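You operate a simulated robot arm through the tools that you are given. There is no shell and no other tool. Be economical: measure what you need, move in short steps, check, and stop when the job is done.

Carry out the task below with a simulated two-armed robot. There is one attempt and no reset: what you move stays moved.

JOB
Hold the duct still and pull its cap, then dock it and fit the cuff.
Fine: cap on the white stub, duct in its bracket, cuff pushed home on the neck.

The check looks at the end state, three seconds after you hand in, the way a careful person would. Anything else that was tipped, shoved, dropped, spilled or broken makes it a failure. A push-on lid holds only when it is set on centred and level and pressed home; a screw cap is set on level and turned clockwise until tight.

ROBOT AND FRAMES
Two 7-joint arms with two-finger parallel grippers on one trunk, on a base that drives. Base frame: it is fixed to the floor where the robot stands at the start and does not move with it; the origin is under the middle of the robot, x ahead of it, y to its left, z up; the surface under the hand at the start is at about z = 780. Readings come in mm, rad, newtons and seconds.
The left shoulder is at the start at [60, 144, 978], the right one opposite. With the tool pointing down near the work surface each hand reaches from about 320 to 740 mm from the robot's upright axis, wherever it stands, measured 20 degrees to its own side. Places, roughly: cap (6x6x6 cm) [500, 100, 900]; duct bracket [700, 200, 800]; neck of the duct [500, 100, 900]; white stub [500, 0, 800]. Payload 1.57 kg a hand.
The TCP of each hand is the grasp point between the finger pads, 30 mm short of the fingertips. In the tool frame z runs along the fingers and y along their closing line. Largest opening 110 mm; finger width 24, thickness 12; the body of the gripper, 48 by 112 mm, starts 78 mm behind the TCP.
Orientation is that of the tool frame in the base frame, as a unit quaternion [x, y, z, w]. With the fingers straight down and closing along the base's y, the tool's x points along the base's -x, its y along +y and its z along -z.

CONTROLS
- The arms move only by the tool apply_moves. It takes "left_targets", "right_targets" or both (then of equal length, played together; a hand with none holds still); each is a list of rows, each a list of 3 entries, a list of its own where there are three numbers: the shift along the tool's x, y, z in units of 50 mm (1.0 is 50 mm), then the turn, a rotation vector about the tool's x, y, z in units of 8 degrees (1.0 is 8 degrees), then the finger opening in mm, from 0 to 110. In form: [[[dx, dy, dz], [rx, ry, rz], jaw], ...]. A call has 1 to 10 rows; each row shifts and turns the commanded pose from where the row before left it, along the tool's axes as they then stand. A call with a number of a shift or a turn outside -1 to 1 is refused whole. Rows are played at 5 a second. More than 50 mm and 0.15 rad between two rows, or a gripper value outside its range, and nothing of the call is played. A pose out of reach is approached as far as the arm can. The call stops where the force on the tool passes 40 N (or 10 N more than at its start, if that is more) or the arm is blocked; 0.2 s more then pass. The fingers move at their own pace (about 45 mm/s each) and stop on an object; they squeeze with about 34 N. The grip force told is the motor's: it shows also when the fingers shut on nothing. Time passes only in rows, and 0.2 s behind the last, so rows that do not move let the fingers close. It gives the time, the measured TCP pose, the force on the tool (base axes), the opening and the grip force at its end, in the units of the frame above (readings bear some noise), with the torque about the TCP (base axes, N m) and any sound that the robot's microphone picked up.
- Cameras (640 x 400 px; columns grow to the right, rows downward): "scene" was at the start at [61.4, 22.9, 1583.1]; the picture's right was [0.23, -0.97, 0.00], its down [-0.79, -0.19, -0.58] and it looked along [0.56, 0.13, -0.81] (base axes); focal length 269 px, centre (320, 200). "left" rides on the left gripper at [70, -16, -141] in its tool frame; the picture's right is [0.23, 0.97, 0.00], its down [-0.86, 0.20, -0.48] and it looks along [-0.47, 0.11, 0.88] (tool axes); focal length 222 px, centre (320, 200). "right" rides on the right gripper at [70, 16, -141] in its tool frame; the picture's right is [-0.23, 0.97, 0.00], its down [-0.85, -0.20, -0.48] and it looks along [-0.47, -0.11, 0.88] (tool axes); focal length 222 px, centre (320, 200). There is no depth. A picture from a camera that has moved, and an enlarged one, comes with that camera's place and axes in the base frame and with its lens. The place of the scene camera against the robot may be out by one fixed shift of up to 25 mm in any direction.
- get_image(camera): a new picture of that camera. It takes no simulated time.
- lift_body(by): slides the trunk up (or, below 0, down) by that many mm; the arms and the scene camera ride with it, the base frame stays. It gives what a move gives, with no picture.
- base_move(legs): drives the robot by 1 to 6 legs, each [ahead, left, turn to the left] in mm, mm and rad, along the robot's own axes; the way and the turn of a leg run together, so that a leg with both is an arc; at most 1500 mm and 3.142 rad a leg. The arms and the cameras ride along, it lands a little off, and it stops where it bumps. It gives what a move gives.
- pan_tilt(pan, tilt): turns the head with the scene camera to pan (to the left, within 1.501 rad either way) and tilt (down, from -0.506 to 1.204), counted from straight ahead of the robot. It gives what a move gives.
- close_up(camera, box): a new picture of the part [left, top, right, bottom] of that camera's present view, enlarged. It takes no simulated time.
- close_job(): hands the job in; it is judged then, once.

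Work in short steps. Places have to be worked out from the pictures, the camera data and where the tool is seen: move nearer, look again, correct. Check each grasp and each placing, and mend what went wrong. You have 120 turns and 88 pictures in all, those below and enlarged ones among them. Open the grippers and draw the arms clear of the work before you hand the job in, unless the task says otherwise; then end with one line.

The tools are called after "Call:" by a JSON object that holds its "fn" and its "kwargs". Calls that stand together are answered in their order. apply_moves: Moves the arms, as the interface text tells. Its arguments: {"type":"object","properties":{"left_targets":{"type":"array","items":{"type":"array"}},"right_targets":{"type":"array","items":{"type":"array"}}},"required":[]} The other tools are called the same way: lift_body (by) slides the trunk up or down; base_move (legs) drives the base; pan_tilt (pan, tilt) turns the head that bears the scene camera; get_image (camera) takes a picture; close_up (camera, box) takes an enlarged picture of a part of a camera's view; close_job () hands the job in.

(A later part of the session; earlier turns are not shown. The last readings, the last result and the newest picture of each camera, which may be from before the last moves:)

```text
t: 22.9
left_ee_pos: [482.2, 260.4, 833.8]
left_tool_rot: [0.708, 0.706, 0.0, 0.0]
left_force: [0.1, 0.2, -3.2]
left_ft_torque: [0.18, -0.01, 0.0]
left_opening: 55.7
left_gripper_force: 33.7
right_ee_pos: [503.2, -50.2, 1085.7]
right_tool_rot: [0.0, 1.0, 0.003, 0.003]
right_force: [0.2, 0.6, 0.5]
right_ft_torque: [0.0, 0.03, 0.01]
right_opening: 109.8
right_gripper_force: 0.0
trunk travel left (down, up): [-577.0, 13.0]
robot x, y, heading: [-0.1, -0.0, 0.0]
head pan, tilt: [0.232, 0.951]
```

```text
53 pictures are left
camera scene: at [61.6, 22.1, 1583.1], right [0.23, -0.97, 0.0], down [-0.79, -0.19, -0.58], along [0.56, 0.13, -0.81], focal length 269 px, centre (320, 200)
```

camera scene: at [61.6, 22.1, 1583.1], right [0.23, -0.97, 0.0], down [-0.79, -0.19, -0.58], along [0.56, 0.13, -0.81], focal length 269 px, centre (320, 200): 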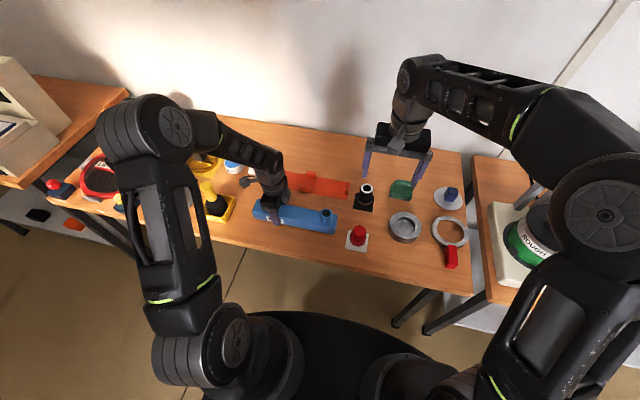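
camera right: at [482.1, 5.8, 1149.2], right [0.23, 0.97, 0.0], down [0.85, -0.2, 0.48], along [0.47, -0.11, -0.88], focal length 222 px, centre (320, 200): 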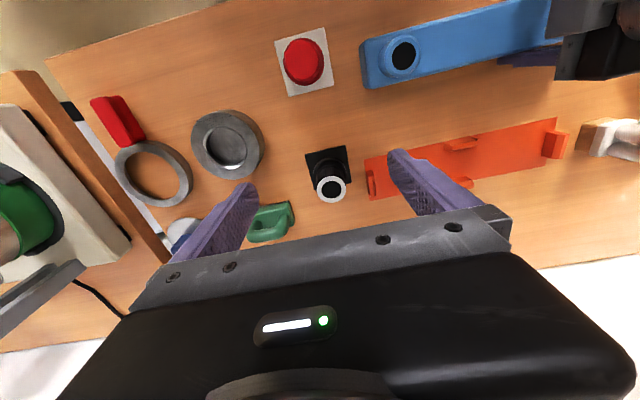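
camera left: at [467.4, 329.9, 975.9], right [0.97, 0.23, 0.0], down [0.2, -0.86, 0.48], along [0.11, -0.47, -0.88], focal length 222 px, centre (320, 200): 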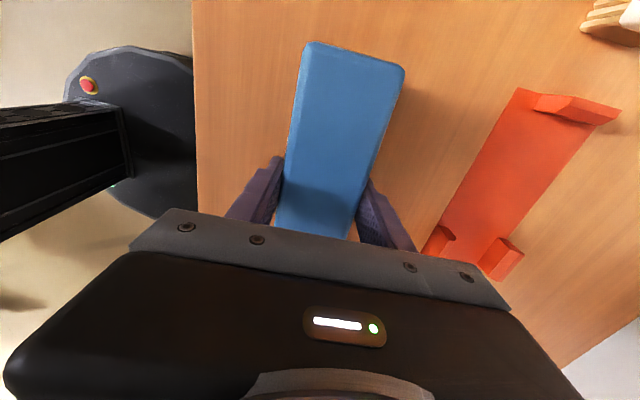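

The duct hangs level (about 3 N, same place in the hand view). I lift it another 40 mm and carry it over the bracket.

Call:
{"fn": "apply_moves", "kwargs": {"left_targets": [[[0, 0, -0.4], [0, 0, 0], 45], [[0, 0, -0.4], [0, 0, 0], 45], [[-0.02, 0.5, 0], [0, 0, 0], 45], [[-0.02, 0.6, 0], [0, 0, 0], 45], [[-0.02, 0.6, 0], [0, 0, 0], 45], [[-0.02, 0.6, 0], [0, 0, 0], 45], [[0, 0.6, 0], [0, 0, 0], 45], [[0, 0.62, 0], [0, 0, 0], 45], [[0, 0, 0], [0, 0, 0], 45]]}}

Call:
{"fn": "get_image", "kwargs": {"camera": "left"}}

Call:
{"fn": "close_up", "kwargs": {"camera": "scene", "box": [230, 140, 390, 240]}}

Call:
{"fn": "get_image", "kwargs": {"camera": "right"}}

```text
t: 24.9
left_ee_pos: [658.6, 256.7, 872.4]
left_tool_rot: [0.707, 0.707, 0.0, 0.001]
left_force: [-0.7, 0.8, -2.3]
left_ft_torque: [0.18, -0.01, 0.01]
left_opening: 55.4
left_gripper_force: 35.0
right_ee_pos: [503.3, -49.5, 1085.3]
right_tool_rot: [-0.001, 1.0, 0.003, 0.003]
right_force: [-0.1, 0.5, 0.3]
right_ft_torque: [0.03, 0.02, -0.02]
right_opening: 109.8
right_gripper_force: 0.1
trunk travel left (down, up): [-577.0, 13.0]
robot x, y, heading: [0.0, 0.3, 0.0]
head pan, tilt: [0.232, 0.951]
```

```text
52 pictures are left
camera left: at [643.8, 325.6, 1015.0], right [0.97, 0.23, 0.0], down [0.2, -0.86, 0.48], along [0.11, -0.47, -0.88], focal length 222 px, centre (320, 200)
```

left: 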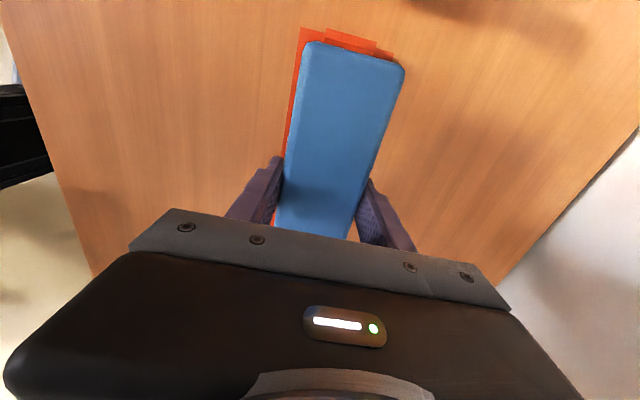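

```text
4.00 times, centred on (310, 190) of scene
camera zoom: at [61.2, 22.9, 1583.2], right [0.23, -0.97, 0.0], down [-0.79, -0.19, -0.58], along [0.56, 0.13, -0.81], focal length 1076 px, centre (360, 240)
```

zoom: 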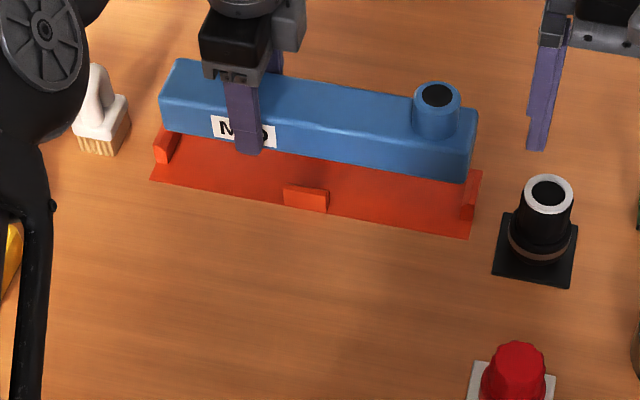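

```text
50 pictures are left
camera right: at [434.5, -34.1, 1227.8], right [0.23, 0.97, 0.01], down [0.85, -0.2, 0.48], along [0.47, -0.11, -0.88], focal length 222 px, centre (320, 200)
```

right: 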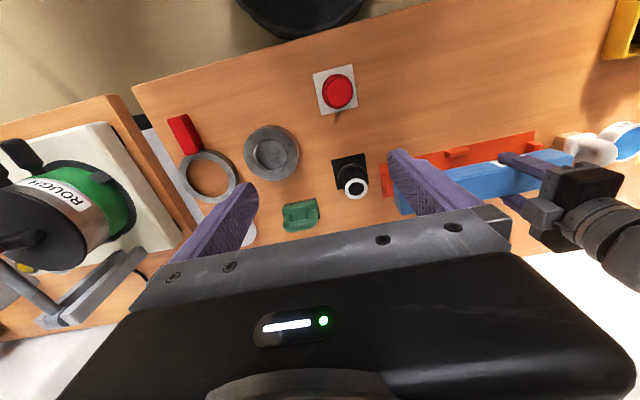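

The duct is level over the bracket. I lower to just above the tabs (bottom ≈814) and check the end and side clearances.

Call:
{"fn": "apply_moves", "kwargs": {"left_targets": [[[0, 0, 0.25], [0, 0, 0], 45], [[0, 0, 0.25], [0, 0, 0], 45], [[0, 0, 0], [0, 0, 0], 45]]}}

Call:
{"fn": "close_up", "kwargs": {"camera": "left", "box": [270, 10, 430, 110]}}

Call:
{"fn": "close_up", "kwargs": {"camera": "scene", "box": [260, 150, 356, 210]}}

```text
t: 25.7
left_ee_pos: [657.9, 256.9, 848.1]
left_tool_rot: [0.707, 0.707, 0.0, 0.0]
left_force: [0.4, 0.0, -2.9]
left_ft_torque: [0.2, 0.02, 0.01]
left_opening: 55.8
left_gripper_force: 34.2
right_ee_pos: [504.4, -50.9, 1085.6]
right_tool_rot: [0.0, 1.0, 0.003, 0.002]
right_force: [-0.4, -0.8, 0.4]
right_ft_torque: [-0.02, -0.03, -0.01]
right_opening: 109.9
right_gripper_force: 0.0
trunk travel left (down, up): [-577.0, 13.0]
robot x, y, heading: [2.6, -1.8, -0.001]
head pan, tilt: [0.232, 0.951]
```

```text
4.00 times, centred on (350, 60) of left
camera zoom: at [643.2, 326.1, 991.1], right [0.97, 0.23, 0.0], down [0.2, -0.86, 0.48], along [0.11, -0.47, -0.88], focal length 888 px, centre (200, 760)
```

zoom: 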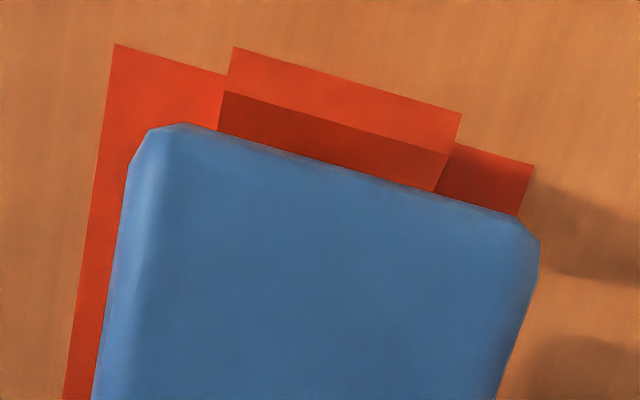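

```text
6.67 times, centred on (308, 180) of scene
camera zoom: at [61.6, 22.8, 1583.1], right [0.23, -0.97, 0.0], down [-0.79, -0.19, -0.58], along [0.56, 0.13, -0.81], focal length 1794 px, centre (400, 333)
```

zoom: 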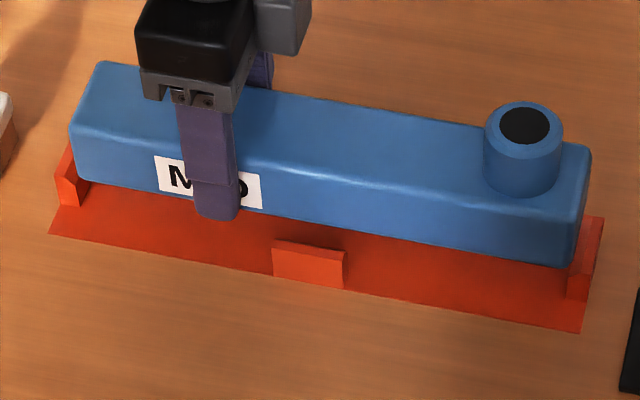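

Relative to the plate, the duct needs about +1.8 mm in y and is centred in x to within about 2 mm. I correct this and lower gently past tab height, watching for contact.

Call:
{"fn": "apply_moves", "kwargs": {"left_targets": [[[0.036, 0.01, 0], [0, 0, 0], 45], [[0, 0, 0.08], [0, 0, 0], 45], [[0, 0, 0.08], [0, 0, 0], 45], [[0, 0, 0.08], [0, 0, 0], 45], [[0, 0, 0], [0, 0, 0], 45]]}}

Call:
{"fn": "close_up", "kwargs": {"camera": "scene", "box": [260, 150, 356, 210]}}

```text
t: 26.9
left_ee_pos: [659.9, 256.5, 836.9]
left_tool_rot: [0.707, 0.707, 0.0, 0.0]
left_force: [0.0, 0.7, -3.5]
left_ft_torque: [0.23, 0.0, -0.02]
left_opening: 55.7
left_gripper_force: 33.8
right_ee_pos: [504.1, -50.4, 1085.4]
right_tool_rot: [0.0, 1.0, 0.001, 0.002]
right_force: [0.1, -0.8, 0.4]
right_ft_torque: [-0.06, -0.02, -0.01]
right_opening: 110.1
right_gripper_force: 0.0
trunk travel left (down, up): [-577.0, 13.0]
robot x, y, heading: [-1.3, 1.0, 0.006]
head pan, tilt: [0.232, 0.951]
```

```text
6.67 times, centred on (308, 180) of scene
camera zoom: at [61.7, 22.9, 1583.1], right [0.23, -0.97, 0.0], down [-0.79, -0.19, -0.58], along [0.56, 0.13, -0.81], focal length 1794 px, centre (400, 333)
```

zoom: 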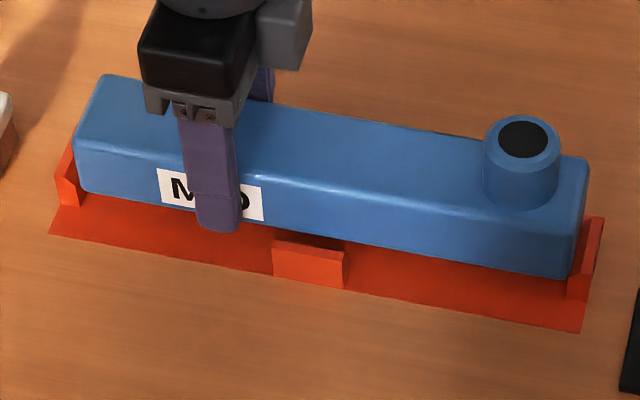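

No contact, and the duct appears to be between the tabs. I continue down to the seat in small steps.

Call:
{"fn": "apply_moves", "kwargs": {"left_targets": [[[0, 0, 0.08], [0, 0, 0], 45], [[0, 0, 0.08], [0, 0, 0], 45], [[0, 0, 0.08], [0, 0, 0], 45], [[0, 0, 0.08], [0, 0, 0], 45], [[0, 0, 0.06], [0, 0, 0], 45]]}}

Call:
{"fn": "close_up", "kwargs": {"camera": "scene", "box": [260, 150, 356, 210]}}

```text
t: 28.1
left_ee_pos: [659.2, 258.0, 820.9]
left_tool_rot: [0.707, 0.708, 0.002, 0.0]
left_force: [0.6, 10.8, 15.9]
left_ft_torque: [-0.53, 0.46, 0.42]
left_opening: 55.6
left_gripper_force: 33.8
right_ee_pos: [503.2, -49.3, 1086.5]
right_tool_rot: [-0.001, 1.0, 0.002, 0.002]
right_force: [0.4, 0.0, -0.1]
right_ft_torque: [-0.02, 0.0, -0.02]
right_opening: 110.1
right_gripper_force: 0.1
trunk travel left (down, up): [-577.0, 13.0]
robot x, y, heading: [1.1, 3.8, 0.003]
head pan, tilt: [0.232, 0.951]
```

```text
6.67 times, centred on (308, 180) of scene
camera zoom: at [60.0, 23.6, 1583.5], right [0.23, -0.97, 0.0], down [-0.79, -0.19, -0.58], along [0.57, 0.13, -0.81], focal length 1794 px, centre (400, 333)
```

zoom: 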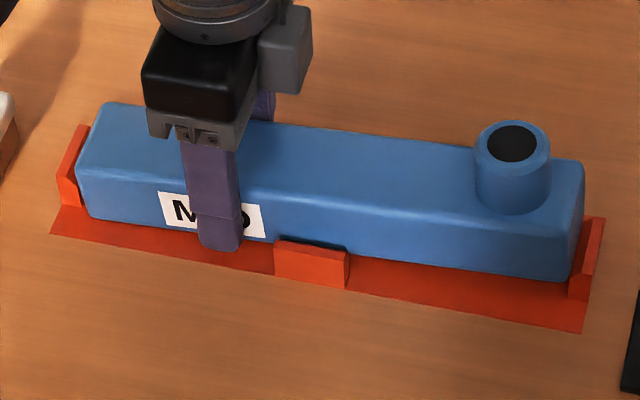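

The right (-y) end caught on its tab and the duct tipped a little. I lift back 15 mm and inspect the tilt and the end gaps.

Call:
{"fn": "apply_moves", "kwargs": {"left_targets": [[[0, 0, -0.1], [0, 0, 0], 45], [[0, 0, -0.15], [0, 0, 0], 45], [[0, 0, -0.15], [0, 0, 0], 45], [[0, 0, 0], [0, 0, 0], 45]]}}

Call:
{"fn": "close_up", "kwargs": {"camera": "scene", "box": [260, 150, 356, 210]}}

Call:
{"fn": "close_up", "kwargs": {"camera": "left", "box": [270, 10, 430, 110]}}

```text
t: 29.1
left_ee_pos: [658.8, 255.9, 836.5]
left_tool_rot: [0.708, 0.706, 0.0, -0.001]
left_force: [0.1, -0.1, -2.8]
left_ft_torque: [0.17, 0.01, -0.01]
left_opening: 55.9
left_gripper_force: 34.3
right_ee_pos: [505.6, -51.1, 1085.8]
right_tool_rot: [0.0, 1.0, 0.003, 0.001]
right_force: [0.3, 0.9, -0.3]
right_ft_torque: [0.02, 0.04, 0.01]
right_opening: 109.9
right_gripper_force: 0.2
trunk travel left (down, up): [-577.0, 13.0]
robot x, y, heading: [-0.4, -3.5, 0.002]
head pan, tilt: [0.232, 0.951]
```

```text
6.67 times, centred on (308, 180) of scene
camera zoom: at [61.7, 22.7, 1583.1], right [0.23, -0.97, 0.0], down [-0.79, -0.19, -0.58], along [0.56, 0.13, -0.81], focal length 1794 px, centre (400, 333)
```

zoom: 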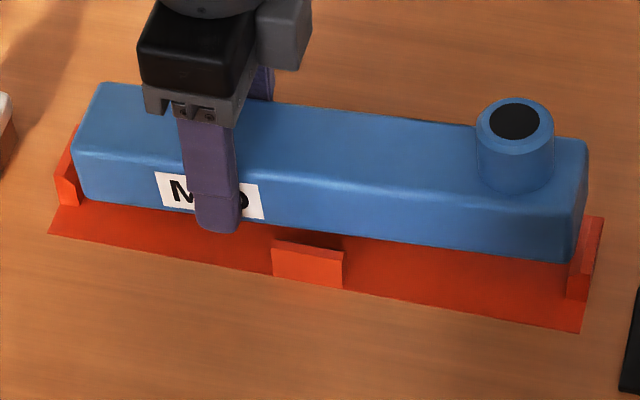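

```text
4.00 times, centred on (350, 60) of left
camera zoom: at [643.6, 326.3, 980.1], right [0.97, 0.23, 0.0], down [0.2, -0.86, 0.48], along [0.11, -0.47, -0.88], focal length 888 px, centre (200, 760)
```

zoom: 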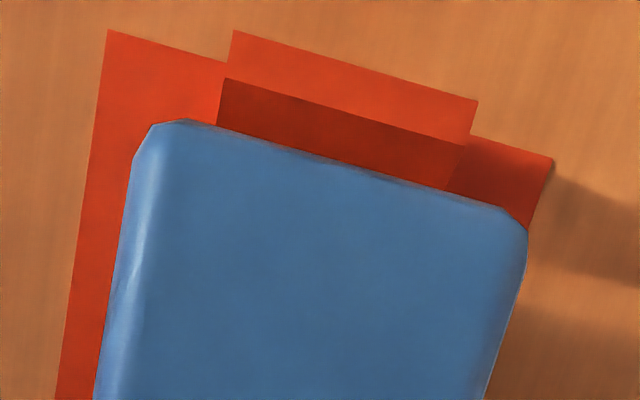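

The duct tilted about 4° in the grip (the neck end is high) because the -y end landed on its tab; the +y end has about 9 mm spare. I re-level by turning the hand about 4.2° and shift +4 mm in y.

Call:
{"fn": "apply_moves", "kwargs": {"left_targets": [[[0, 0, -0.1], [0, 0, 0], 45], [[0.08, 0, 0], [0, 0.53, 0], 45], [[0, 0, 0], [0, 0, 0], 45], [[0, 0, 0], [0, 0, 0], 45]]}}

Call:
{"fn": "close_up", "kwargs": {"camera": "scene", "box": [260, 150, 356, 210]}}

```text
t: 30.1
left_ee_pos: [659.3, 262.7, 844.2]
left_tool_rot: [0.706, 0.707, 0.027, -0.027]
left_force: [0.0, 0.0, -3.1]
left_ft_torque: [0.18, 0.04, 0.0]
left_opening: 55.7
left_gripper_force: 34.4
right_ee_pos: [504.0, -50.4, 1086.5]
right_tool_rot: [0.0, 1.0, 0.003, 0.002]
right_force: [-0.8, -0.9, 0.2]
right_ft_torque: [0.0, 0.04, 0.02]
right_opening: 110.0
right_gripper_force: 0.0
trunk travel left (down, up): [-577.0, 13.0]
robot x, y, heading: [-2.5, -3.8, 0.001]
head pan, tilt: [0.232, 0.951]
```

```text
6.67 times, centred on (308, 180) of scene
camera zoom: at [61.8, 22.8, 1583.1], right [0.23, -0.97, 0.0], down [-0.79, -0.19, -0.58], along [0.56, 0.13, -0.81], focal length 1794 px, centre (400, 333)
```

zoom: 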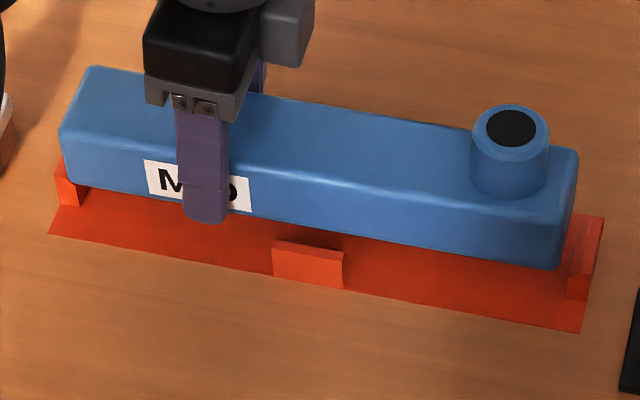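

The duct is level again but overshot: by the scene view the tabs span y 65.6–350 (centre 207.8) and the duct's centre is at 212.5. I shift it -4.5 mm and lower again in stages.

Call:
{"fn": "apply_moves", "kwargs": {"left_targets": [[[-0.09, 0, 0], [0, 0, 0], 45], [[0, 0, 0.1], [0, 0, 0], 45], [[0, 0, 0.1], [0, 0, 0], 45], [[0, 0, 0], [0, 0, 0], 45]]}}

Call:
{"fn": "close_up", "kwargs": {"camera": "scene", "box": [260, 150, 356, 210]}}

```text
t: 31.1
left_ee_pos: [659.2, 257.0, 831.9]
left_tool_rot: [0.707, 0.706, 0.027, -0.027]
left_force: [-0.7, -0.5, -3.2]
left_ft_torque: [0.19, 0.01, -0.01]
left_opening: 56.0
left_gripper_force: 33.9
right_ee_pos: [505.6, -50.0, 1086.3]
right_tool_rot: [0.0, 1.0, 0.001, 0.001]
right_force: [0.1, -0.2, -0.2]
right_ft_torque: [-0.02, 0.0, -0.01]
right_opening: 109.9
right_gripper_force: 0.1
trunk travel left (down, up): [-577.0, 13.0]
robot x, y, heading: [1.3, -1.4, 0.002]
head pan, tilt: [0.232, 0.951]
```

```text
6.67 times, centred on (308, 180) of scene
camera zoom: at [61.7, 22.9, 1583.1], right [0.23, -0.97, 0.0], down [-0.79, -0.19, -0.58], along [0.56, 0.13, -0.81], focal length 1794 px, centre (400, 333)
```

zoom: 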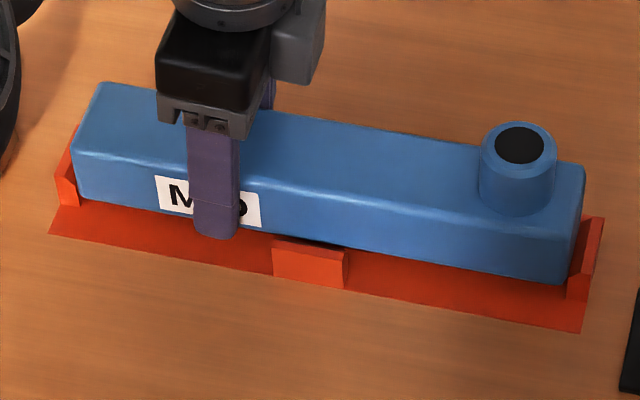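

The duct's centre now reads 208.2 against the target 207.8, and it is level with no contact. I lower the rest of the way.

Call:
{"fn": "apply_moves", "kwargs": {"left_targets": [[[0, 0, 0.08], [0, 0, 0], 45], [[0, 0, 0.08], [0, 0, 0], 45], [[0, 0, 0.06], [0, 0, 0], 45], [[0, 0, 0], [0, 0, 0], 45]]}}

Call:
{"fn": "close_up", "kwargs": {"camera": "scene", "box": [260, 150, 356, 210]}}

```text
t: 32.1
left_ee_pos: [659.2, 258.4, 820.8]
left_tool_rot: [0.707, 0.706, 0.026, -0.026]
left_force: [0.3, -0.1, -3.1]
left_ft_torque: [0.2, -0.05, 0.01]
left_opening: 56.0
left_gripper_force: 33.7
right_ee_pos: [504.2, -50.2, 1085.6]
right_tool_rot: [0.0, 1.0, 0.002, 0.001]
right_force: [-1.1, -0.4, -0.2]
right_ft_torque: [-0.04, 0.03, 0.01]
right_opening: 110.1
right_gripper_force: 0.1
trunk travel left (down, up): [-577.0, 13.0]
robot x, y, heading: [3.8, -0.7, 0.002]
head pan, tilt: [0.232, 0.951]
```

```text
6.67 times, centred on (308, 180) of scene
camera zoom: at [61.7, 22.8, 1583.1], right [0.23, -0.97, 0.0], down [-0.79, -0.19, -0.58], along [0.56, 0.13, -0.81], focal length 1794 px, centre (400, 333)
```

zoom: 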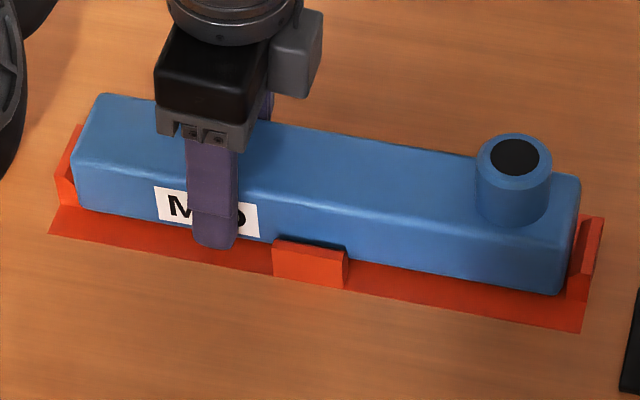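

It's sinking in freely with no side force. I continue to contact.

Call:
{"fn": "apply_moves", "kwargs": {"left_targets": [[[0, 0, 0.04], [0, 0, 0], 45], [[0, 0, 0.04], [0, 0, 0], 45], [[0, 0, 0.04], [0, 0, 0], 45], [[0, 0, 0], [0, 0, 0], 45]]}}

Call:
{"fn": "close_up", "kwargs": {"camera": "scene", "box": [260, 150, 356, 210]}}

```text
t: 33.1
left_ee_pos: [657.6, 259.0, 815.3]
left_tool_rot: [0.707, 0.707, 0.026, -0.026]
left_force: [0.7, 0.2, -3.4]
left_ft_torque: [0.14, 0.02, -0.01]
left_opening: 55.8
left_gripper_force: 34.0
right_ee_pos: [505.0, -49.9, 1084.9]
right_tool_rot: [0.0, 1.0, 0.001, 0.001]
right_force: [-0.4, -0.7, 0.3]
right_ft_torque: [0.0, 0.02, 0.02]
right_opening: 109.9
right_gripper_force: 0.0
trunk travel left (down, up): [-577.0, 13.0]
robot x, y, heading: [1.2, 0.1, -0.0]
head pan, tilt: [0.232, 0.951]
```

```text
6.67 times, centred on (308, 180) of scene
camera zoom: at [61.8, 22.9, 1583.1], right [0.23, -0.97, 0.0], down [-0.79, -0.19, -0.58], along [0.56, 0.13, -0.81], focal length 1794 px, centre (400, 333)
```

zoom: 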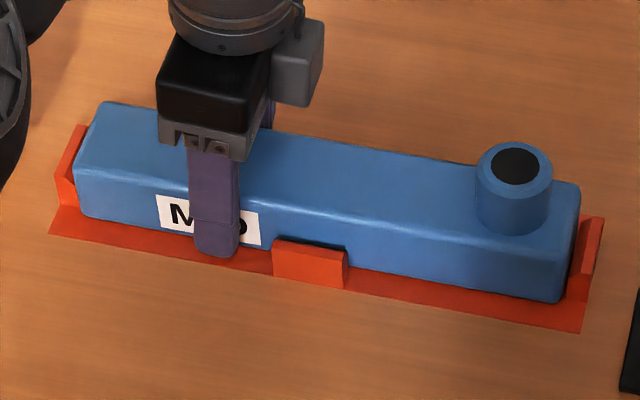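

Still carrying the full weight, so I go a few more millimetres.

Call:
{"fn": "apply_moves", "kwargs": {"left_targets": [[[0, 0, 0.03], [0, 0, 0], 45], [[0, 0, 0.03], [0, 0, 0], 45], [[0, 0, 0], [0, 0, 0], 45]]}}

```text
t: 33.9
left_ee_pos: [658.5, 258.6, 814.1]
left_tool_rot: [0.707, 0.706, 0.027, -0.026]
left_force: [0.8, -2.6, 7.3]
left_ft_torque: [1.01, 0.3, 0.06]
left_opening: 55.6
left_gripper_force: 34.2
right_ee_pos: [503.1, -51.1, 1085.9]
right_tool_rot: [-0.001, 1.0, 0.003, 0.002]
right_force: [0.6, 0.2, 0.1]
right_ft_torque: [-0.01, 0.02, 0.01]
right_opening: 110.0
right_gripper_force: 0.0
trunk travel left (down, up): [-577.0, 13.0]
robot x, y, heading: [0.3, 0.7, -0.0]
head pan, tilt: [0.232, 0.951]
```

Contact: the duct now bears on the plate. I open the fingers and check.

Call:
{"fn": "apply_moves", "kwargs": {"left_targets": [[[0, 0, 0], [0, 0, 0], 90], [[0, 0, 0], [0, 0, 0], 90], [[0, 0, 0], [0, 0, 0], 90], [[0, 0, -0.2], [0, 0, 0], 90], [[0, 0, -0.5], [0, 0, 0], 90], [[0, 0, -0.5], [0, 0, 0], 90]]}}

Call:
{"fn": "close_up", "kwargs": {"camera": "scene", "box": [260, 150, 356, 210]}}

Call:
{"fn": "get_image", "kwargs": {"camera": "left"}}

```text
t: 35.3
left_ee_pos: [658.9, 253.3, 872.1]
left_tool_rot: [0.707, 0.707, 0.025, -0.027]
left_force: [-0.4, 0.5, -0.8]
left_ft_torque: [-0.01, -0.02, -0.02]
left_opening: 90.0
left_gripper_force: 0.0
right_ee_pos: [504.3, -51.2, 1086.1]
right_tool_rot: [0.0, 1.0, 0.003, 0.001]
right_force: [-0.8, -0.7, 0.0]
right_ft_torque: [-0.02, -0.01, 0.02]
right_opening: 109.9
right_gripper_force: 0.2
trunk travel left (down, up): [-577.0, 13.0]
robot x, y, heading: [-2.3, -2.0, 0.002]
head pan, tilt: [0.232, 0.951]
```

```text
6.67 times, centred on (308, 180) of scene
camera zoom: at [61.2, 22.7, 1583.1], right [0.23, -0.97, 0.0], down [-0.79, -0.19, -0.58], along [0.56, 0.13, -0.81], focal length 1794 px, centre (400, 333)
```

zoom: 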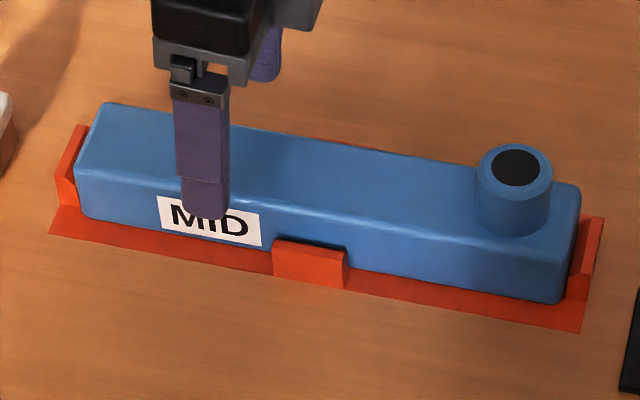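

```text
38 pictures are left
camera left: at [641.8, 312.8, 1019.6], right [0.97, 0.23, 0.02], down [0.2, -0.89, 0.41], along [0.11, -0.4, -0.91], focal length 222 px, centre (320, 200)
```

left: 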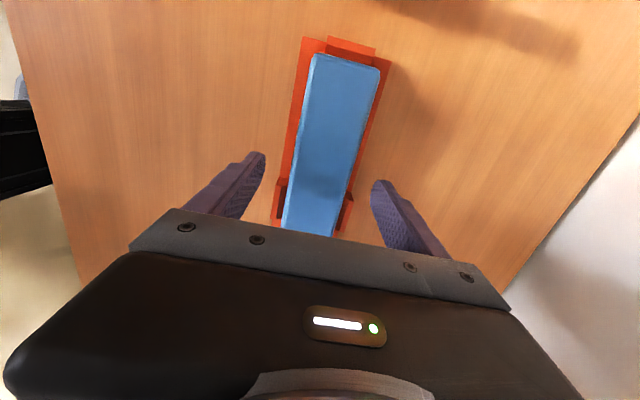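

The duct is docked between all four tabs, flat. I retreat the left hand up and away, and bring the right hand over the cuff.

Call:
{"fn": "apply_moves", "kwargs": {"left_targets": [[[0, 0, -0.9], [0, 0, 0], 90], [[0, 0, -0.9], [0, -0.53, 0], 90], [[0.6, -0.6, 0], [0, 0, 0], 90], [[0.6, -0.6, 0], [0, 0, 0], 90], [[0.6, -0.6, 0], [0, 0, 0], 90], [[0, 0, 0], [0, 0, 0], 90]], "right_targets": [[[-0.47, 0.16, 0.4], [0, 0, 0], 90], [[-0.47, 0.16, 0.4], [0, 0, 0], 90], [[-0.47, 0.16, 0.4], [0, 0, 0], 90], [[-0.47, 0.16, 0.4], [0, 0, 0], 90], [[-0.46, 0.16, 0.4], [0, 0, 0], 90], [[0, 0, 0.4], [0, 0, 0], 90]]}}

Call:
{"fn": "close_up", "kwargs": {"camera": "right", "box": [220, 80, 460, 230]}}

Call:
{"fn": "close_up", "kwargs": {"camera": "scene", "box": [290, 150, 418, 230]}}

```text
t: 36.7
left_ee_pos: [570.1, 336.8, 962.7]
left_tool_rot: [0.708, 0.706, 0.0, 0.0]
left_force: [0.8, 0.1, 0.1]
left_ft_torque: [0.0, 0.01, 0.02]
left_opening: 89.9
left_gripper_force: 0.1
right_ee_pos: [619.9, -9.9, 963.4]
right_tool_rot: [0.001, 1.0, 0.003, 0.002]
right_force: [-0.5, -0.1, -0.6]
right_ft_torque: [0.01, -0.02, -0.01]
right_opening: 90.1
right_gripper_force: 0.0
trunk travel left (down, up): [-577.0, 13.0]
robot x, y, heading: [0.4, 1.1, -0.005]
head pan, tilt: [0.232, 0.951]
```

```text
2.67 times, centred on (340, 155) of right
camera zoom: at [550.4, 5.3, 1105.7], right [0.23, 0.97, 0.01], down [0.85, -0.2, 0.48], along [0.47, -0.1, -0.88], focal length 592 px, centre (267, 320)
```

zoom: 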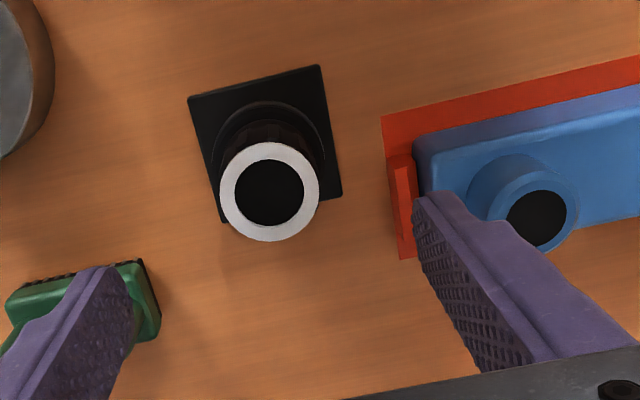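

```text
5.00 times, centred on (354, 190) of scene
camera zoom: at [61.8, 22.1, 1583.2], right [0.23, -0.97, 0.0], down [-0.79, -0.19, -0.58], along [0.56, 0.13, -0.81], focal length 1345 px, centre (150, 250)
```

zoom: 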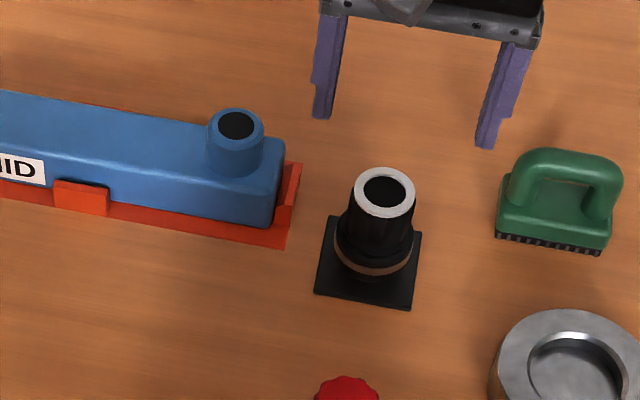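

The cuff's axis is about 2 mm to +y of the hand, its top is at z≈865, and it has a wider foot below z≈812. I lower to TCP z≈850 and close on the tube.

Call:
{"fn": "apply_moves", "kwargs": {"right_targets": [[[0, 0.045, 0.6], [0, 0, 0], 90], [[0, 0, 0.7], [0, 0, 0], 90], [[0, 0, 0.6], [0, 0, 0], 90], [[0, 0, 0.36], [0, 0, 0], 90], [[0, 0, 0], [0, 0, 0], 30], [[0, 0, 0], [0, 0, 0], 30], [[0, 0, 0], [0, 0, 0], 30], [[0, 0, 0], [0, 0, 0], 30], [[0, 0, 0], [0, 0, 0], 30]]}}

Call:
{"fn": "close_up", "kwargs": {"camera": "scene", "box": [330, 150, 410, 210]}}

Call:
{"fn": "close_up", "kwargs": {"camera": "right", "box": [220, 80, 460, 230]}}

```text
t: 38.7
left_ee_pos: [571.1, 336.8, 962.3]
left_tool_rot: [0.708, 0.707, 0.0, 0.0]
left_force: [-0.3, 1.2, 1.0]
left_ft_torque: [-0.01, -0.05, 0.02]
left_opening: 90.2
left_gripper_force: 0.1
right_ee_pos: [620.9, -9.3, 850.6]
right_tool_rot: [0.001, 1.0, 0.002, 0.001]
right_force: [-1.0, -3.5, -1.6]
right_ft_torque: [-0.2, -0.02, 0.05]
right_opening: 51.3
right_gripper_force: 34.0
trunk travel left (down, up): [-577.0, 13.0]
robot x, y, heading: [-1.2, -3.9, 0.006]
head pan, tilt: [0.232, 0.951]
```

```text
6.67 times, centred on (370, 180) of scene
camera zoom: at [61.6, 22.3, 1583.1], right [0.23, -0.97, 0.0], down [-0.79, -0.19, -0.58], along [0.56, 0.13, -0.81], focal length 1794 px, centre (-13, 333)
```

zoom: 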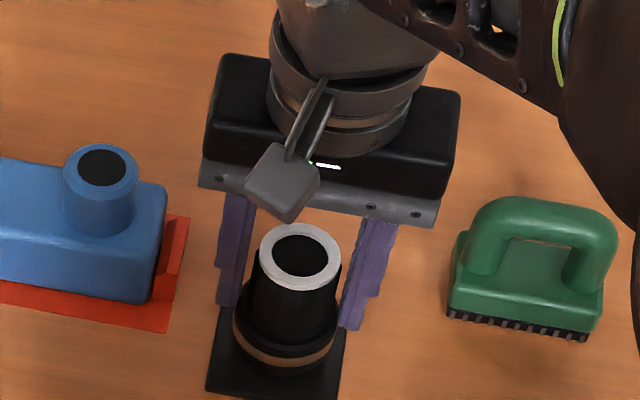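

```text
2.67 times, centred on (340, 155) of right
camera zoom: at [551.1, 7.1, 993.3], right [0.23, 0.97, 0.0], down [0.85, -0.2, 0.48], along [0.47, -0.11, -0.88], focal length 592 px, centre (267, 320)
```

zoom: 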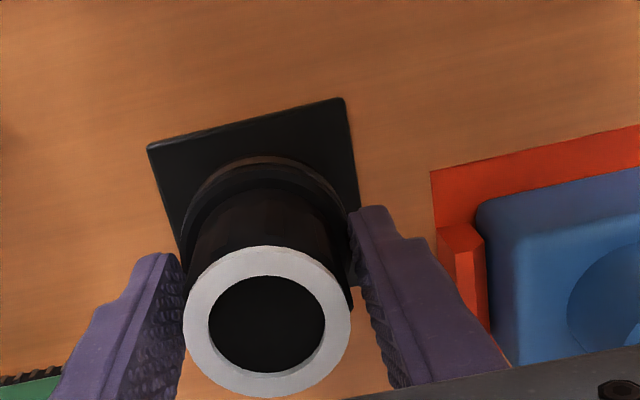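

Gripped at 51 mm, centred. I lift straight up slowly and watch the force.

Call:
{"fn": "apply_moves", "kwargs": {"right_targets": [[[0, 0, -0.1], [0, 0, 0], 30], [[0, 0, -0.1], [0, 0, 0], 30], [[0, 0, -0.1], [0, 0, 0], 30], [[0, 0, -0.1], [0, 0, 0], 30], [[0, 0, -0.2], [0, 0, 0], 30], [[0, 0, -0.2], [0, 0, 0], 30]]}}

Call:
{"fn": "close_up", "kwargs": {"camera": "scene", "box": [330, 150, 410, 210]}}

```text
t: 40.1
left_ee_pos: [570.9, 337.8, 962.6]
left_tool_rot: [0.708, 0.707, -0.001, 0.0]
left_force: [-1.1, -0.8, 0.0]
left_ft_torque: [-0.01, 0.0, -0.01]
left_opening: 90.0
left_gripper_force: 0.0
right_ee_pos: [619.3, -7.8, 891.3]
right_tool_rot: [0.001, 1.0, 0.002, 0.001]
right_force: [0.5, -0.4, -1.2]
right_ft_torque: [0.02, 0.02, 0.02]
right_opening: 51.7
right_gripper_force: 33.6
trunk travel left (down, up): [-577.0, 13.0]
robot x, y, heading: [-1.2, 0.3, -0.002]
head pan, tilt: [0.232, 0.951]
```

```text
6.67 times, centred on (370, 180) of scene
camera zoom: at [61.3, 22.8, 1583.1], right [0.23, -0.97, 0.0], down [-0.79, -0.19, -0.58], along [0.56, 0.13, -0.81], focal length 1794 px, centre (-13, 333)
```

zoom: 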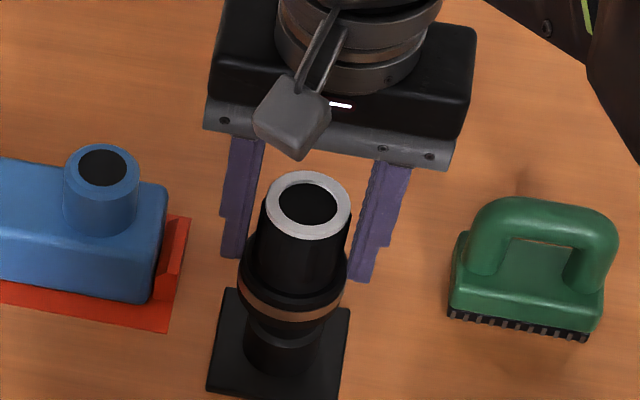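

The cuff is off its post. I raise it well clear and move beside the neck for a measurement view.

Call:
{"fn": "apply_moves", "kwargs": {"right_targets": [[[0, 0, -0.4], [0, 0, 0], 30], [[0, 0, -0.5], [0, 0, 0], 30], [[0, 0, -0.5], [0, 0, 0], 30], [[0.15, 0.55, 0], [0, 0, 0], 30], [[0.15, 0.55, 0], [0, 0, 0], 30], [[0.15, 0.55, 0], [0, 0, 0], 30], [[0.15, 0.55, 0], [0, 0, 0], 30], [[0, 0, 0], [0, 0, 0], 30]]}}

Call:
{"fn": "close_up", "kwargs": {"camera": "right", "box": [200, 80, 440, 230]}}

Call:
{"fn": "close_up", "kwargs": {"camera": "scene", "box": [280, 140, 376, 212]}}

```text
t: 41.9
left_ee_pos: [570.8, 338.2, 962.9]
left_tool_rot: [0.707, 0.707, 0.0, 0.0]
left_force: [-0.9, -0.4, -0.3]
left_ft_torque: [0.02, 0.0, 0.02]
left_opening: 90.0
left_gripper_force: 0.0
right_ee_pos: [591.1, 99.1, 962.2]
right_tool_rot: [0.0, 1.0, 0.003, 0.001]
right_force: [-0.1, 0.1, -1.2]
right_ft_torque: [0.01, 0.0, 0.0]
right_opening: 51.7
right_gripper_force: 34.1
trunk travel left (down, up): [-577.0, 13.0]
robot x, y, heading: [1.4, -0.3, 0.003]
head pan, tilt: [0.232, 0.951]
```

```text
2.67 times, centred on (320, 155) of right
camera zoom: at [522.0, 115.5, 1104.5], right [0.23, 0.97, 0.01], down [0.85, -0.2, 0.48], along [0.47, -0.1, -0.88], focal length 592 px, centre (320, 320)
```

zoom: 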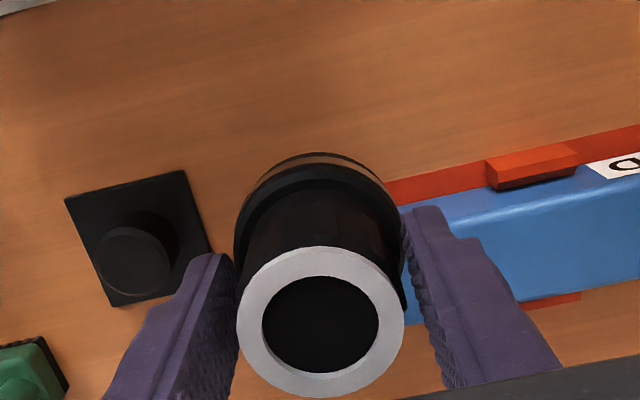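

```text
5.56 times, centred on (328, 176) of scene
camera zoom: at [61.6, 22.5, 1583.1], right [0.23, -0.97, 0.0], down [-0.79, -0.19, -0.58], along [0.56, 0.13, -0.81], focal length 1495 px, centre (276, 333)
```

zoom: 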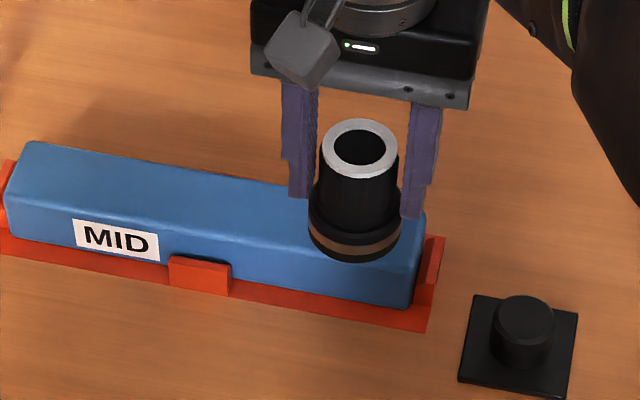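

The neck is hidden behind the cuff from here. Combining earlier views, I place the neck axis at about (658.5, 100.3), top z≈865. I move the cuff above it at TCP z≈942 and check with the scene camera.

Call:
{"fn": "apply_moves", "kwargs": {"right_targets": [[[-0.45, 0.02, 0], [0, 0, 0], 30], [[-0.45, 0, 0], [0, 0, 0], 30], [[-0.46, 0, 0], [0, 0, 0], 30], [[0, 0, 0.4], [0, 0, 0], 30], [[0, 0, 0], [0, 0, 0], 30]]}}

Call:
{"fn": "close_up", "kwargs": {"camera": "scene", "box": [302, 140, 366, 188]}}

Call:
{"fn": "close_up", "kwargs": {"camera": "right", "box": [220, 80, 460, 230]}}

Call:
{"fn": "get_image", "kwargs": {"camera": "left"}}

```text
t: 43.1
left_ee_pos: [570.9, 337.6, 962.8]
left_tool_rot: [0.707, 0.707, 0.0, 0.0]
left_force: [-0.1, -0.3, 0.5]
left_ft_torque: [0.02, -0.01, -0.02]
left_opening: 89.8
left_gripper_force: 0.0
right_ee_pos: [618.0, 107.1, 943.0]
right_tool_rot: [0.0, 1.0, 0.003, 0.002]
right_force: [0.2, 0.6, -0.6]
right_ft_torque: [0.02, 0.02, 0.0]
right_opening: 51.8
right_gripper_force: 33.9
right hand out of reach, approached as far as the arm can: row 2, 3
trunk travel left (down, up): [-577.0, 13.0]
robot x, y, heading: [-2.0, 1.2, 0.0]
head pan, tilt: [0.232, 0.951]
```

```text
8.33 times, centred on (334, 164) of scene
camera zoom: at [61.3, 22.7, 1583.2], right [0.23, -0.97, 0.0], down [-0.79, -0.19, -0.58], along [0.56, 0.13, -0.81], focal length 2242 px, centre (203, 500)
```

zoom: 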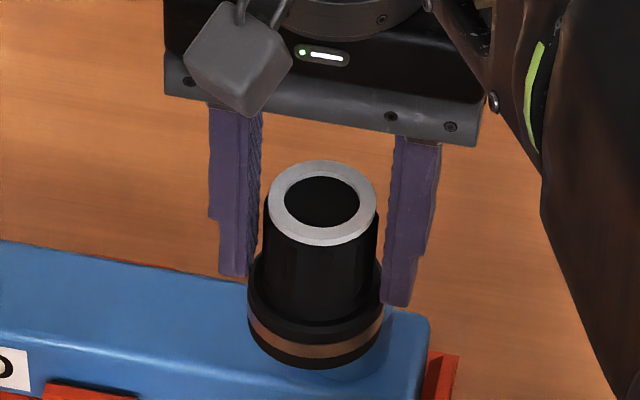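

```text
2.67 times, centred on (340, 155) of right
camera zoom: at [548.9, 123.3, 1084.8], right [0.23, 0.97, 0.01], down [0.85, -0.2, 0.48], along [0.47, -0.1, -0.88], focal length 592 px, centre (267, 320)
```

zoom: 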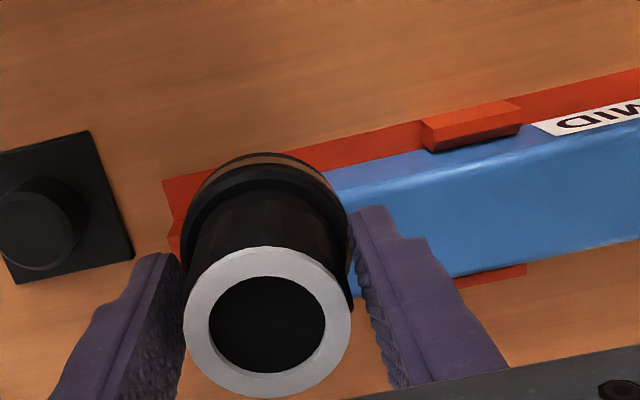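

```text
28 pictures are left
camera left: at [555.7, 407.2, 1105.3], right [0.97, 0.23, 0.0], down [0.2, -0.86, 0.48], along [0.11, -0.47, -0.88], focal length 222 px, centre (320, 200)
```

left: 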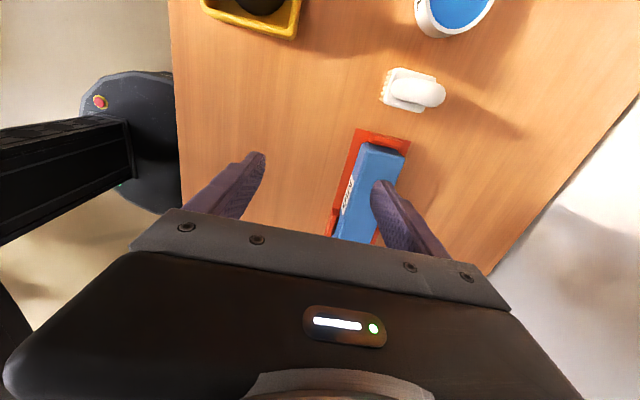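

The right arm cannot reach the neck from here. Turning the base left by about 0.5 rad puts the target 20° on the right arm's own side, well within reach. First I raise both hands well clear.

Call:
{"fn": "apply_moves", "kwargs": {"left_targets": [[[0, 0, -0.9], [0, 0, 0], 90], [[0, 0, -0.9], [0, 0, 0], 90], [[0, -0.8, 0], [0, 0, 0], 90], [[0, -0.8, 0], [0, 0, 0], 90]], "right_targets": [[[0, 0, -0.7], [0, 0, 0], 30], [[0, 0, -0.7], [0, 0, 0], 30], [[0.6, 0, 0], [0, 0, 0], 30], [[0.6, 0, 0], [0, 0, 0], 30]]}}

Call:
{"fn": "get_image", "kwargs": {"camera": "scene"}}

```text
t: 44.1
left_ee_pos: [487.6, 336.6, 1052.8]
left_tool_rot: [0.707, 0.707, 0.0, 0.0]
left_force: [0.1, -1.1, -0.4]
left_ft_torque: [-0.01, -0.03, 0.02]
left_opening: 90.0
left_gripper_force: 0.0
right_ee_pos: [554.5, 107.8, 966.9]
right_tool_rot: [0.001, 1.0, 0.002, 0.002]
right_force: [-1.2, 0.2, -0.3]
right_ft_torque: [0.02, -0.01, 0.03]
right_opening: 42.3
right_gripper_force: 34.3
right hand out of reach, approached as far as the arm can: row 1, 2
trunk travel left (down, up): [-577.0, 13.0]
robot x, y, heading: [2.8, 0.5, -0.002]
head pan, tilt: [0.232, 0.951]
```

```text
27 pictures are left
camera scene: at [60.3, 22.7, 1583.1], right [0.23, -0.97, 0.0], down [-0.79, -0.19, -0.58], along [0.57, 0.13, -0.81], focal length 269 px, centre (320, 200)
```

scene: 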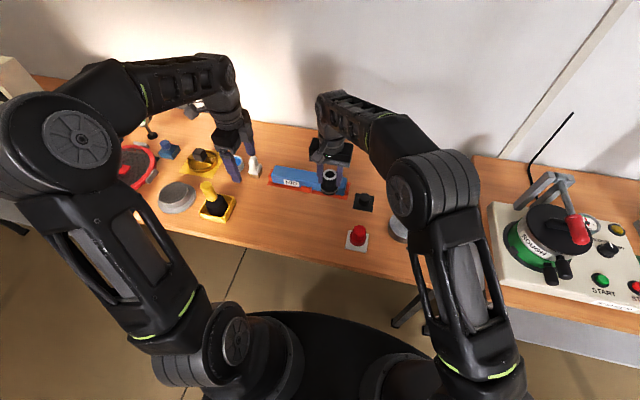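

The right grip changed from 51.8 to 42.3 mm, so something slipped. I look closely before moving anything.

Call:
{"fn": "close_up", "kwargs": {"camera": "scene", "box": [290, 140, 370, 200]}}

Call:
{"fn": "close_up", "kwargs": {"camera": "right", "box": [220, 80, 460, 230]}}

```text
6.67 times, centred on (330, 170) of scene
camera zoom: at [60.3, 22.7, 1583.1], right [0.23, -0.97, 0.0], down [-0.79, -0.19, -0.58], along [0.57, 0.13, -0.81], focal length 1794 px, centre (253, 400)
```

zoom: 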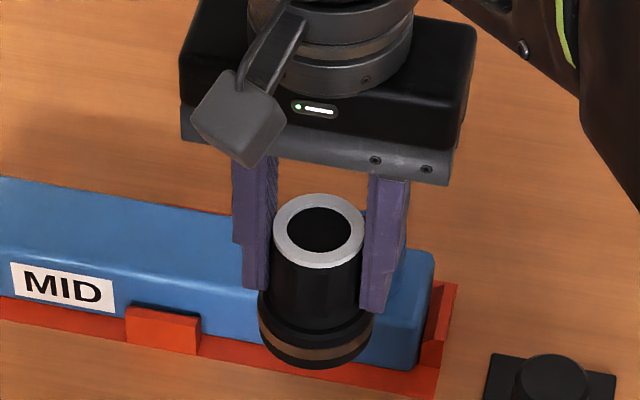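

```text
2.67 times, centred on (340, 155) of right
camera zoom: at [485.1, 124.5, 1108.5], right [0.23, 0.97, 0.0], down [0.85, -0.2, 0.48], along [0.47, -0.11, -0.88], focal length 592 px, centre (267, 320)
```

zoom: 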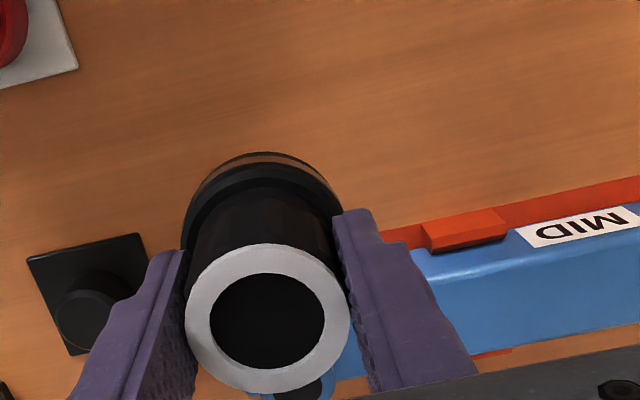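

The cuff is still held upright and centred; the finger tips just slipped off its foot flange onto the 42 mm tube, which is a firm grip. I turn the base left 0.45 rad.

Call:
{"fn": "base_move", "kwargs": {"legs": [[0, 0, 0.45]]}}

Call:
{"fn": "get_image", "kwargs": {"camera": "scene"}}

```text
t: 45.8
left_ee_pos: [292.3, 517.6, 1052.4]
left_tool_rot: [0.53, 0.848, -0.001, 0.0]
left_force: [-0.4, -0.1, -0.8]
left_ft_torque: [-0.01, -0.03, 0.0]
left_opening: 90.0
left_gripper_force: 0.1
right_ee_pos: [450.1, 342.5, 967.4]
right_tool_rot: [-0.224, 0.975, 0.001, 0.001]
right_force: [-0.2, 0.4, 0.4]
right_ft_torque: [0.05, 0.01, -0.02]
right_opening: 42.3
right_gripper_force: 34.1
trunk travel left (down, up): [-577.0, 13.0]
robot x, y, heading: [-4.3, 4.1, 0.452]
head pan, tilt: [0.232, 0.951]
```

```text
24 pictures are left
camera scene: at [49.6, 39.4, 1583.1], right [0.63, -0.77, 0.0], down [-0.63, -0.52, -0.58], along [0.45, 0.37, -0.81], focal length 269 px, centre (320, 200)
```

scene: 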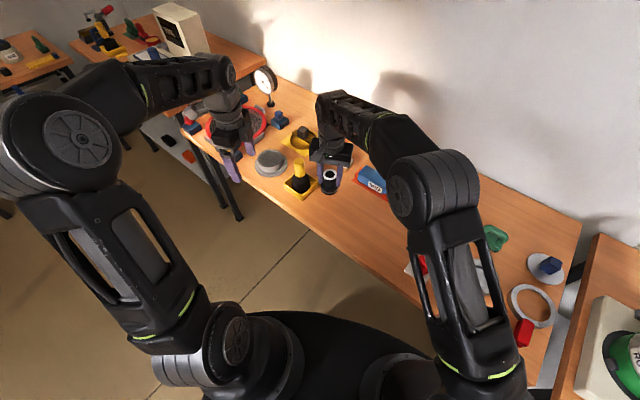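

Base turned with no bump. I turn the head back to the work and bring the cuff toward the neck, stopping short so the hand camera can see the neck uncovered.

Call:
{"fn": "apply_moves", "kwargs": {"right_targets": [[[-0.17, -0.86, 0], [0, 0, 0], 30], [[-0.17, -0.86, 0], [0, 0, 0], 30], [[-0.17, -0.86, 0], [0, 0, 0], 30], [[-0.17, -0.86, 0], [0, 0, 0], 30], [[-0.17, -0.86, 0], [0, 0, 0], 30], [[0, 0, 0], [0, 0, 0], 30]]}}

Call:
{"fn": "pan_tilt", "kwargs": {"pan": -0.25, "tilt": 0.951}}

Call:
{"fn": "get_image", "kwargs": {"camera": "right"}}

Call:
{"fn": "close_up", "kwargs": {"camera": "right", "box": [160, 80, 400, 230]}}

```text
t: 47.2
left_ee_pos: [290.0, 517.8, 1051.6]
left_tool_rot: [0.529, 0.848, 0.0, 0.0]
left_force: [0.1, 0.6, -0.3]
left_ft_torque: [0.0, -0.03, -0.02]
left_opening: 89.9
left_gripper_force: 0.1
right_ee_pos: [586.1, 166.8, 965.3]
right_tool_rot: [-0.226, 0.974, 0.002, 0.001]
right_force: [-0.1, -0.1, -1.4]
right_ft_torque: [0.01, 0.02, -0.04]
right_opening: 41.9
right_gripper_force: 34.3
trunk travel left (down, up): [-577.0, 13.0]
robot x, y, heading: [0.9, -2.4, 0.456]
head pan, tilt: [0.232, 0.951]
```

```text
t: 48.1
left_ee_pos: [291.5, 517.0, 1053.0]
left_tool_rot: [0.53, 0.848, 0.0, 0.0]
left_force: [0.6, 0.2, 0.2]
left_ft_torque: [0.01, 0.03, 0.02]
left_opening: 89.7
left_gripper_force: 0.0
right_ee_pos: [584.5, 166.4, 964.8]
right_tool_rot: [-0.224, 0.975, 0.002, 0.001]
right_force: [1.2, 0.4, -0.4]
right_ft_torque: [0.03, -0.02, 0.04]
right_opening: 42.0
right_gripper_force: 33.7
trunk travel left (down, up): [-577.0, 13.0]
robot x, y, heading: [-2.8, -1.1, 0.454]
head pan, tilt: [-0.25, 0.951]
```

```text
23 pictures are left
camera right: at [515.9, 150.1, 1107.1], right [-0.22, 0.97, 0.0], down [0.86, 0.19, 0.48], along [0.47, 0.11, -0.88], focal length 222 px, centre (320, 200)
```

right: 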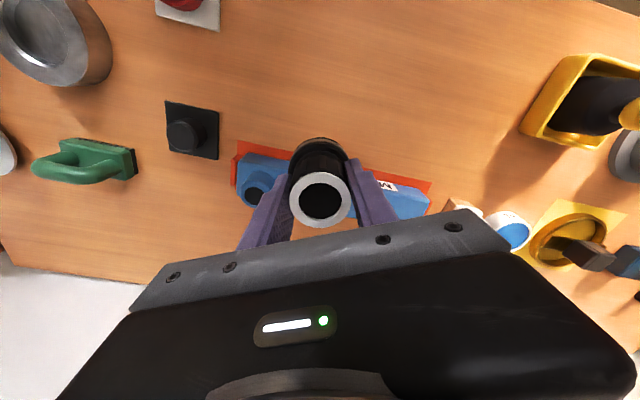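

```text
2.67 times, centred on (280, 155) of right
camera zoom: at [515.9, 150.1, 1107.1], right [-0.22, 0.97, 0.0], down [0.86, 0.19, 0.48], along [0.47, 0.11, -0.88], focal length 592 px, centre (427, 320)
```

zoom: 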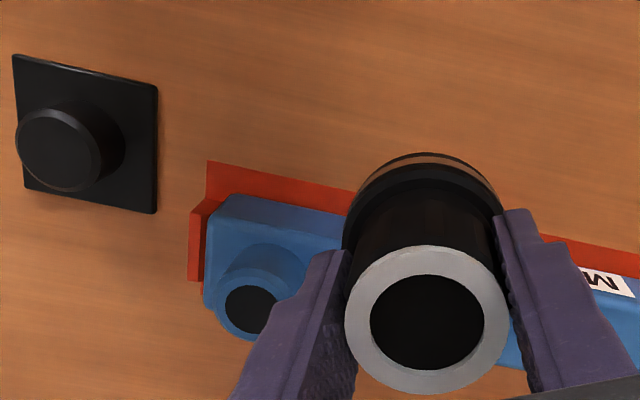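

The neck measures (657.2, 101), consistent with the earlier estimates. I move the cuff over it and lower to hover just above.

Call:
{"fn": "apply_moves", "kwargs": {"right_targets": [[[-0.25, -0.6, 0], [0, 0, 0], 30], [[-0.25, -0.6, 0], [0, 0, 0], 30], [[-0.24, -0.61, 0], [0, 0, 0], 30], [[0, 0, 0.3], [0, 0, 0], 30], [[0, 0, 0.24], [0, 0, 0], 30], [[0, 0, 0], [0, 0, 0], 30]]}}

Call:
{"fn": "get_image", "kwargs": {"camera": "scene"}}

```text
t: 49.5
left_ee_pos: [290.3, 516.7, 1052.3]
left_tool_rot: [0.53, 0.848, 0.001, 0.0]
left_force: [0.0, 0.3, -0.2]
left_ft_torque: [0.01, 0.0, -0.01]
left_opening: 90.1
left_gripper_force: 0.1
right_ee_pos: [658.7, 101.0, 937.6]
right_tool_rot: [-0.225, 0.974, 0.002, 0.001]
right_force: [-0.3, -0.7, -0.7]
right_ft_torque: [0.02, 0.02, 0.03]
right_opening: 42.3
right_gripper_force: 34.3
trunk travel left (down, up): [-577.0, 13.0]
robot x, y, heading: [-1.6, -2.0, 0.455]
head pan, tilt: [-0.25, 0.951]
```

```text
21 pictures are left
camera scene: at [64.7, 7.9, 1583.2], right [0.2, -0.98, 0.0], down [-0.8, -0.17, -0.58], along [0.57, 0.12, -0.81], focal length 269 px, centre (320, 200)
```

scene: 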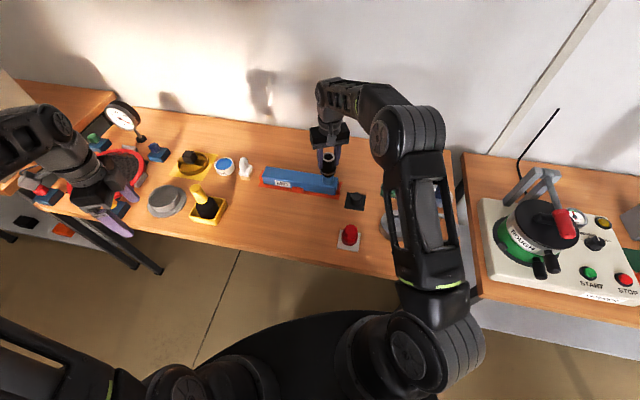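

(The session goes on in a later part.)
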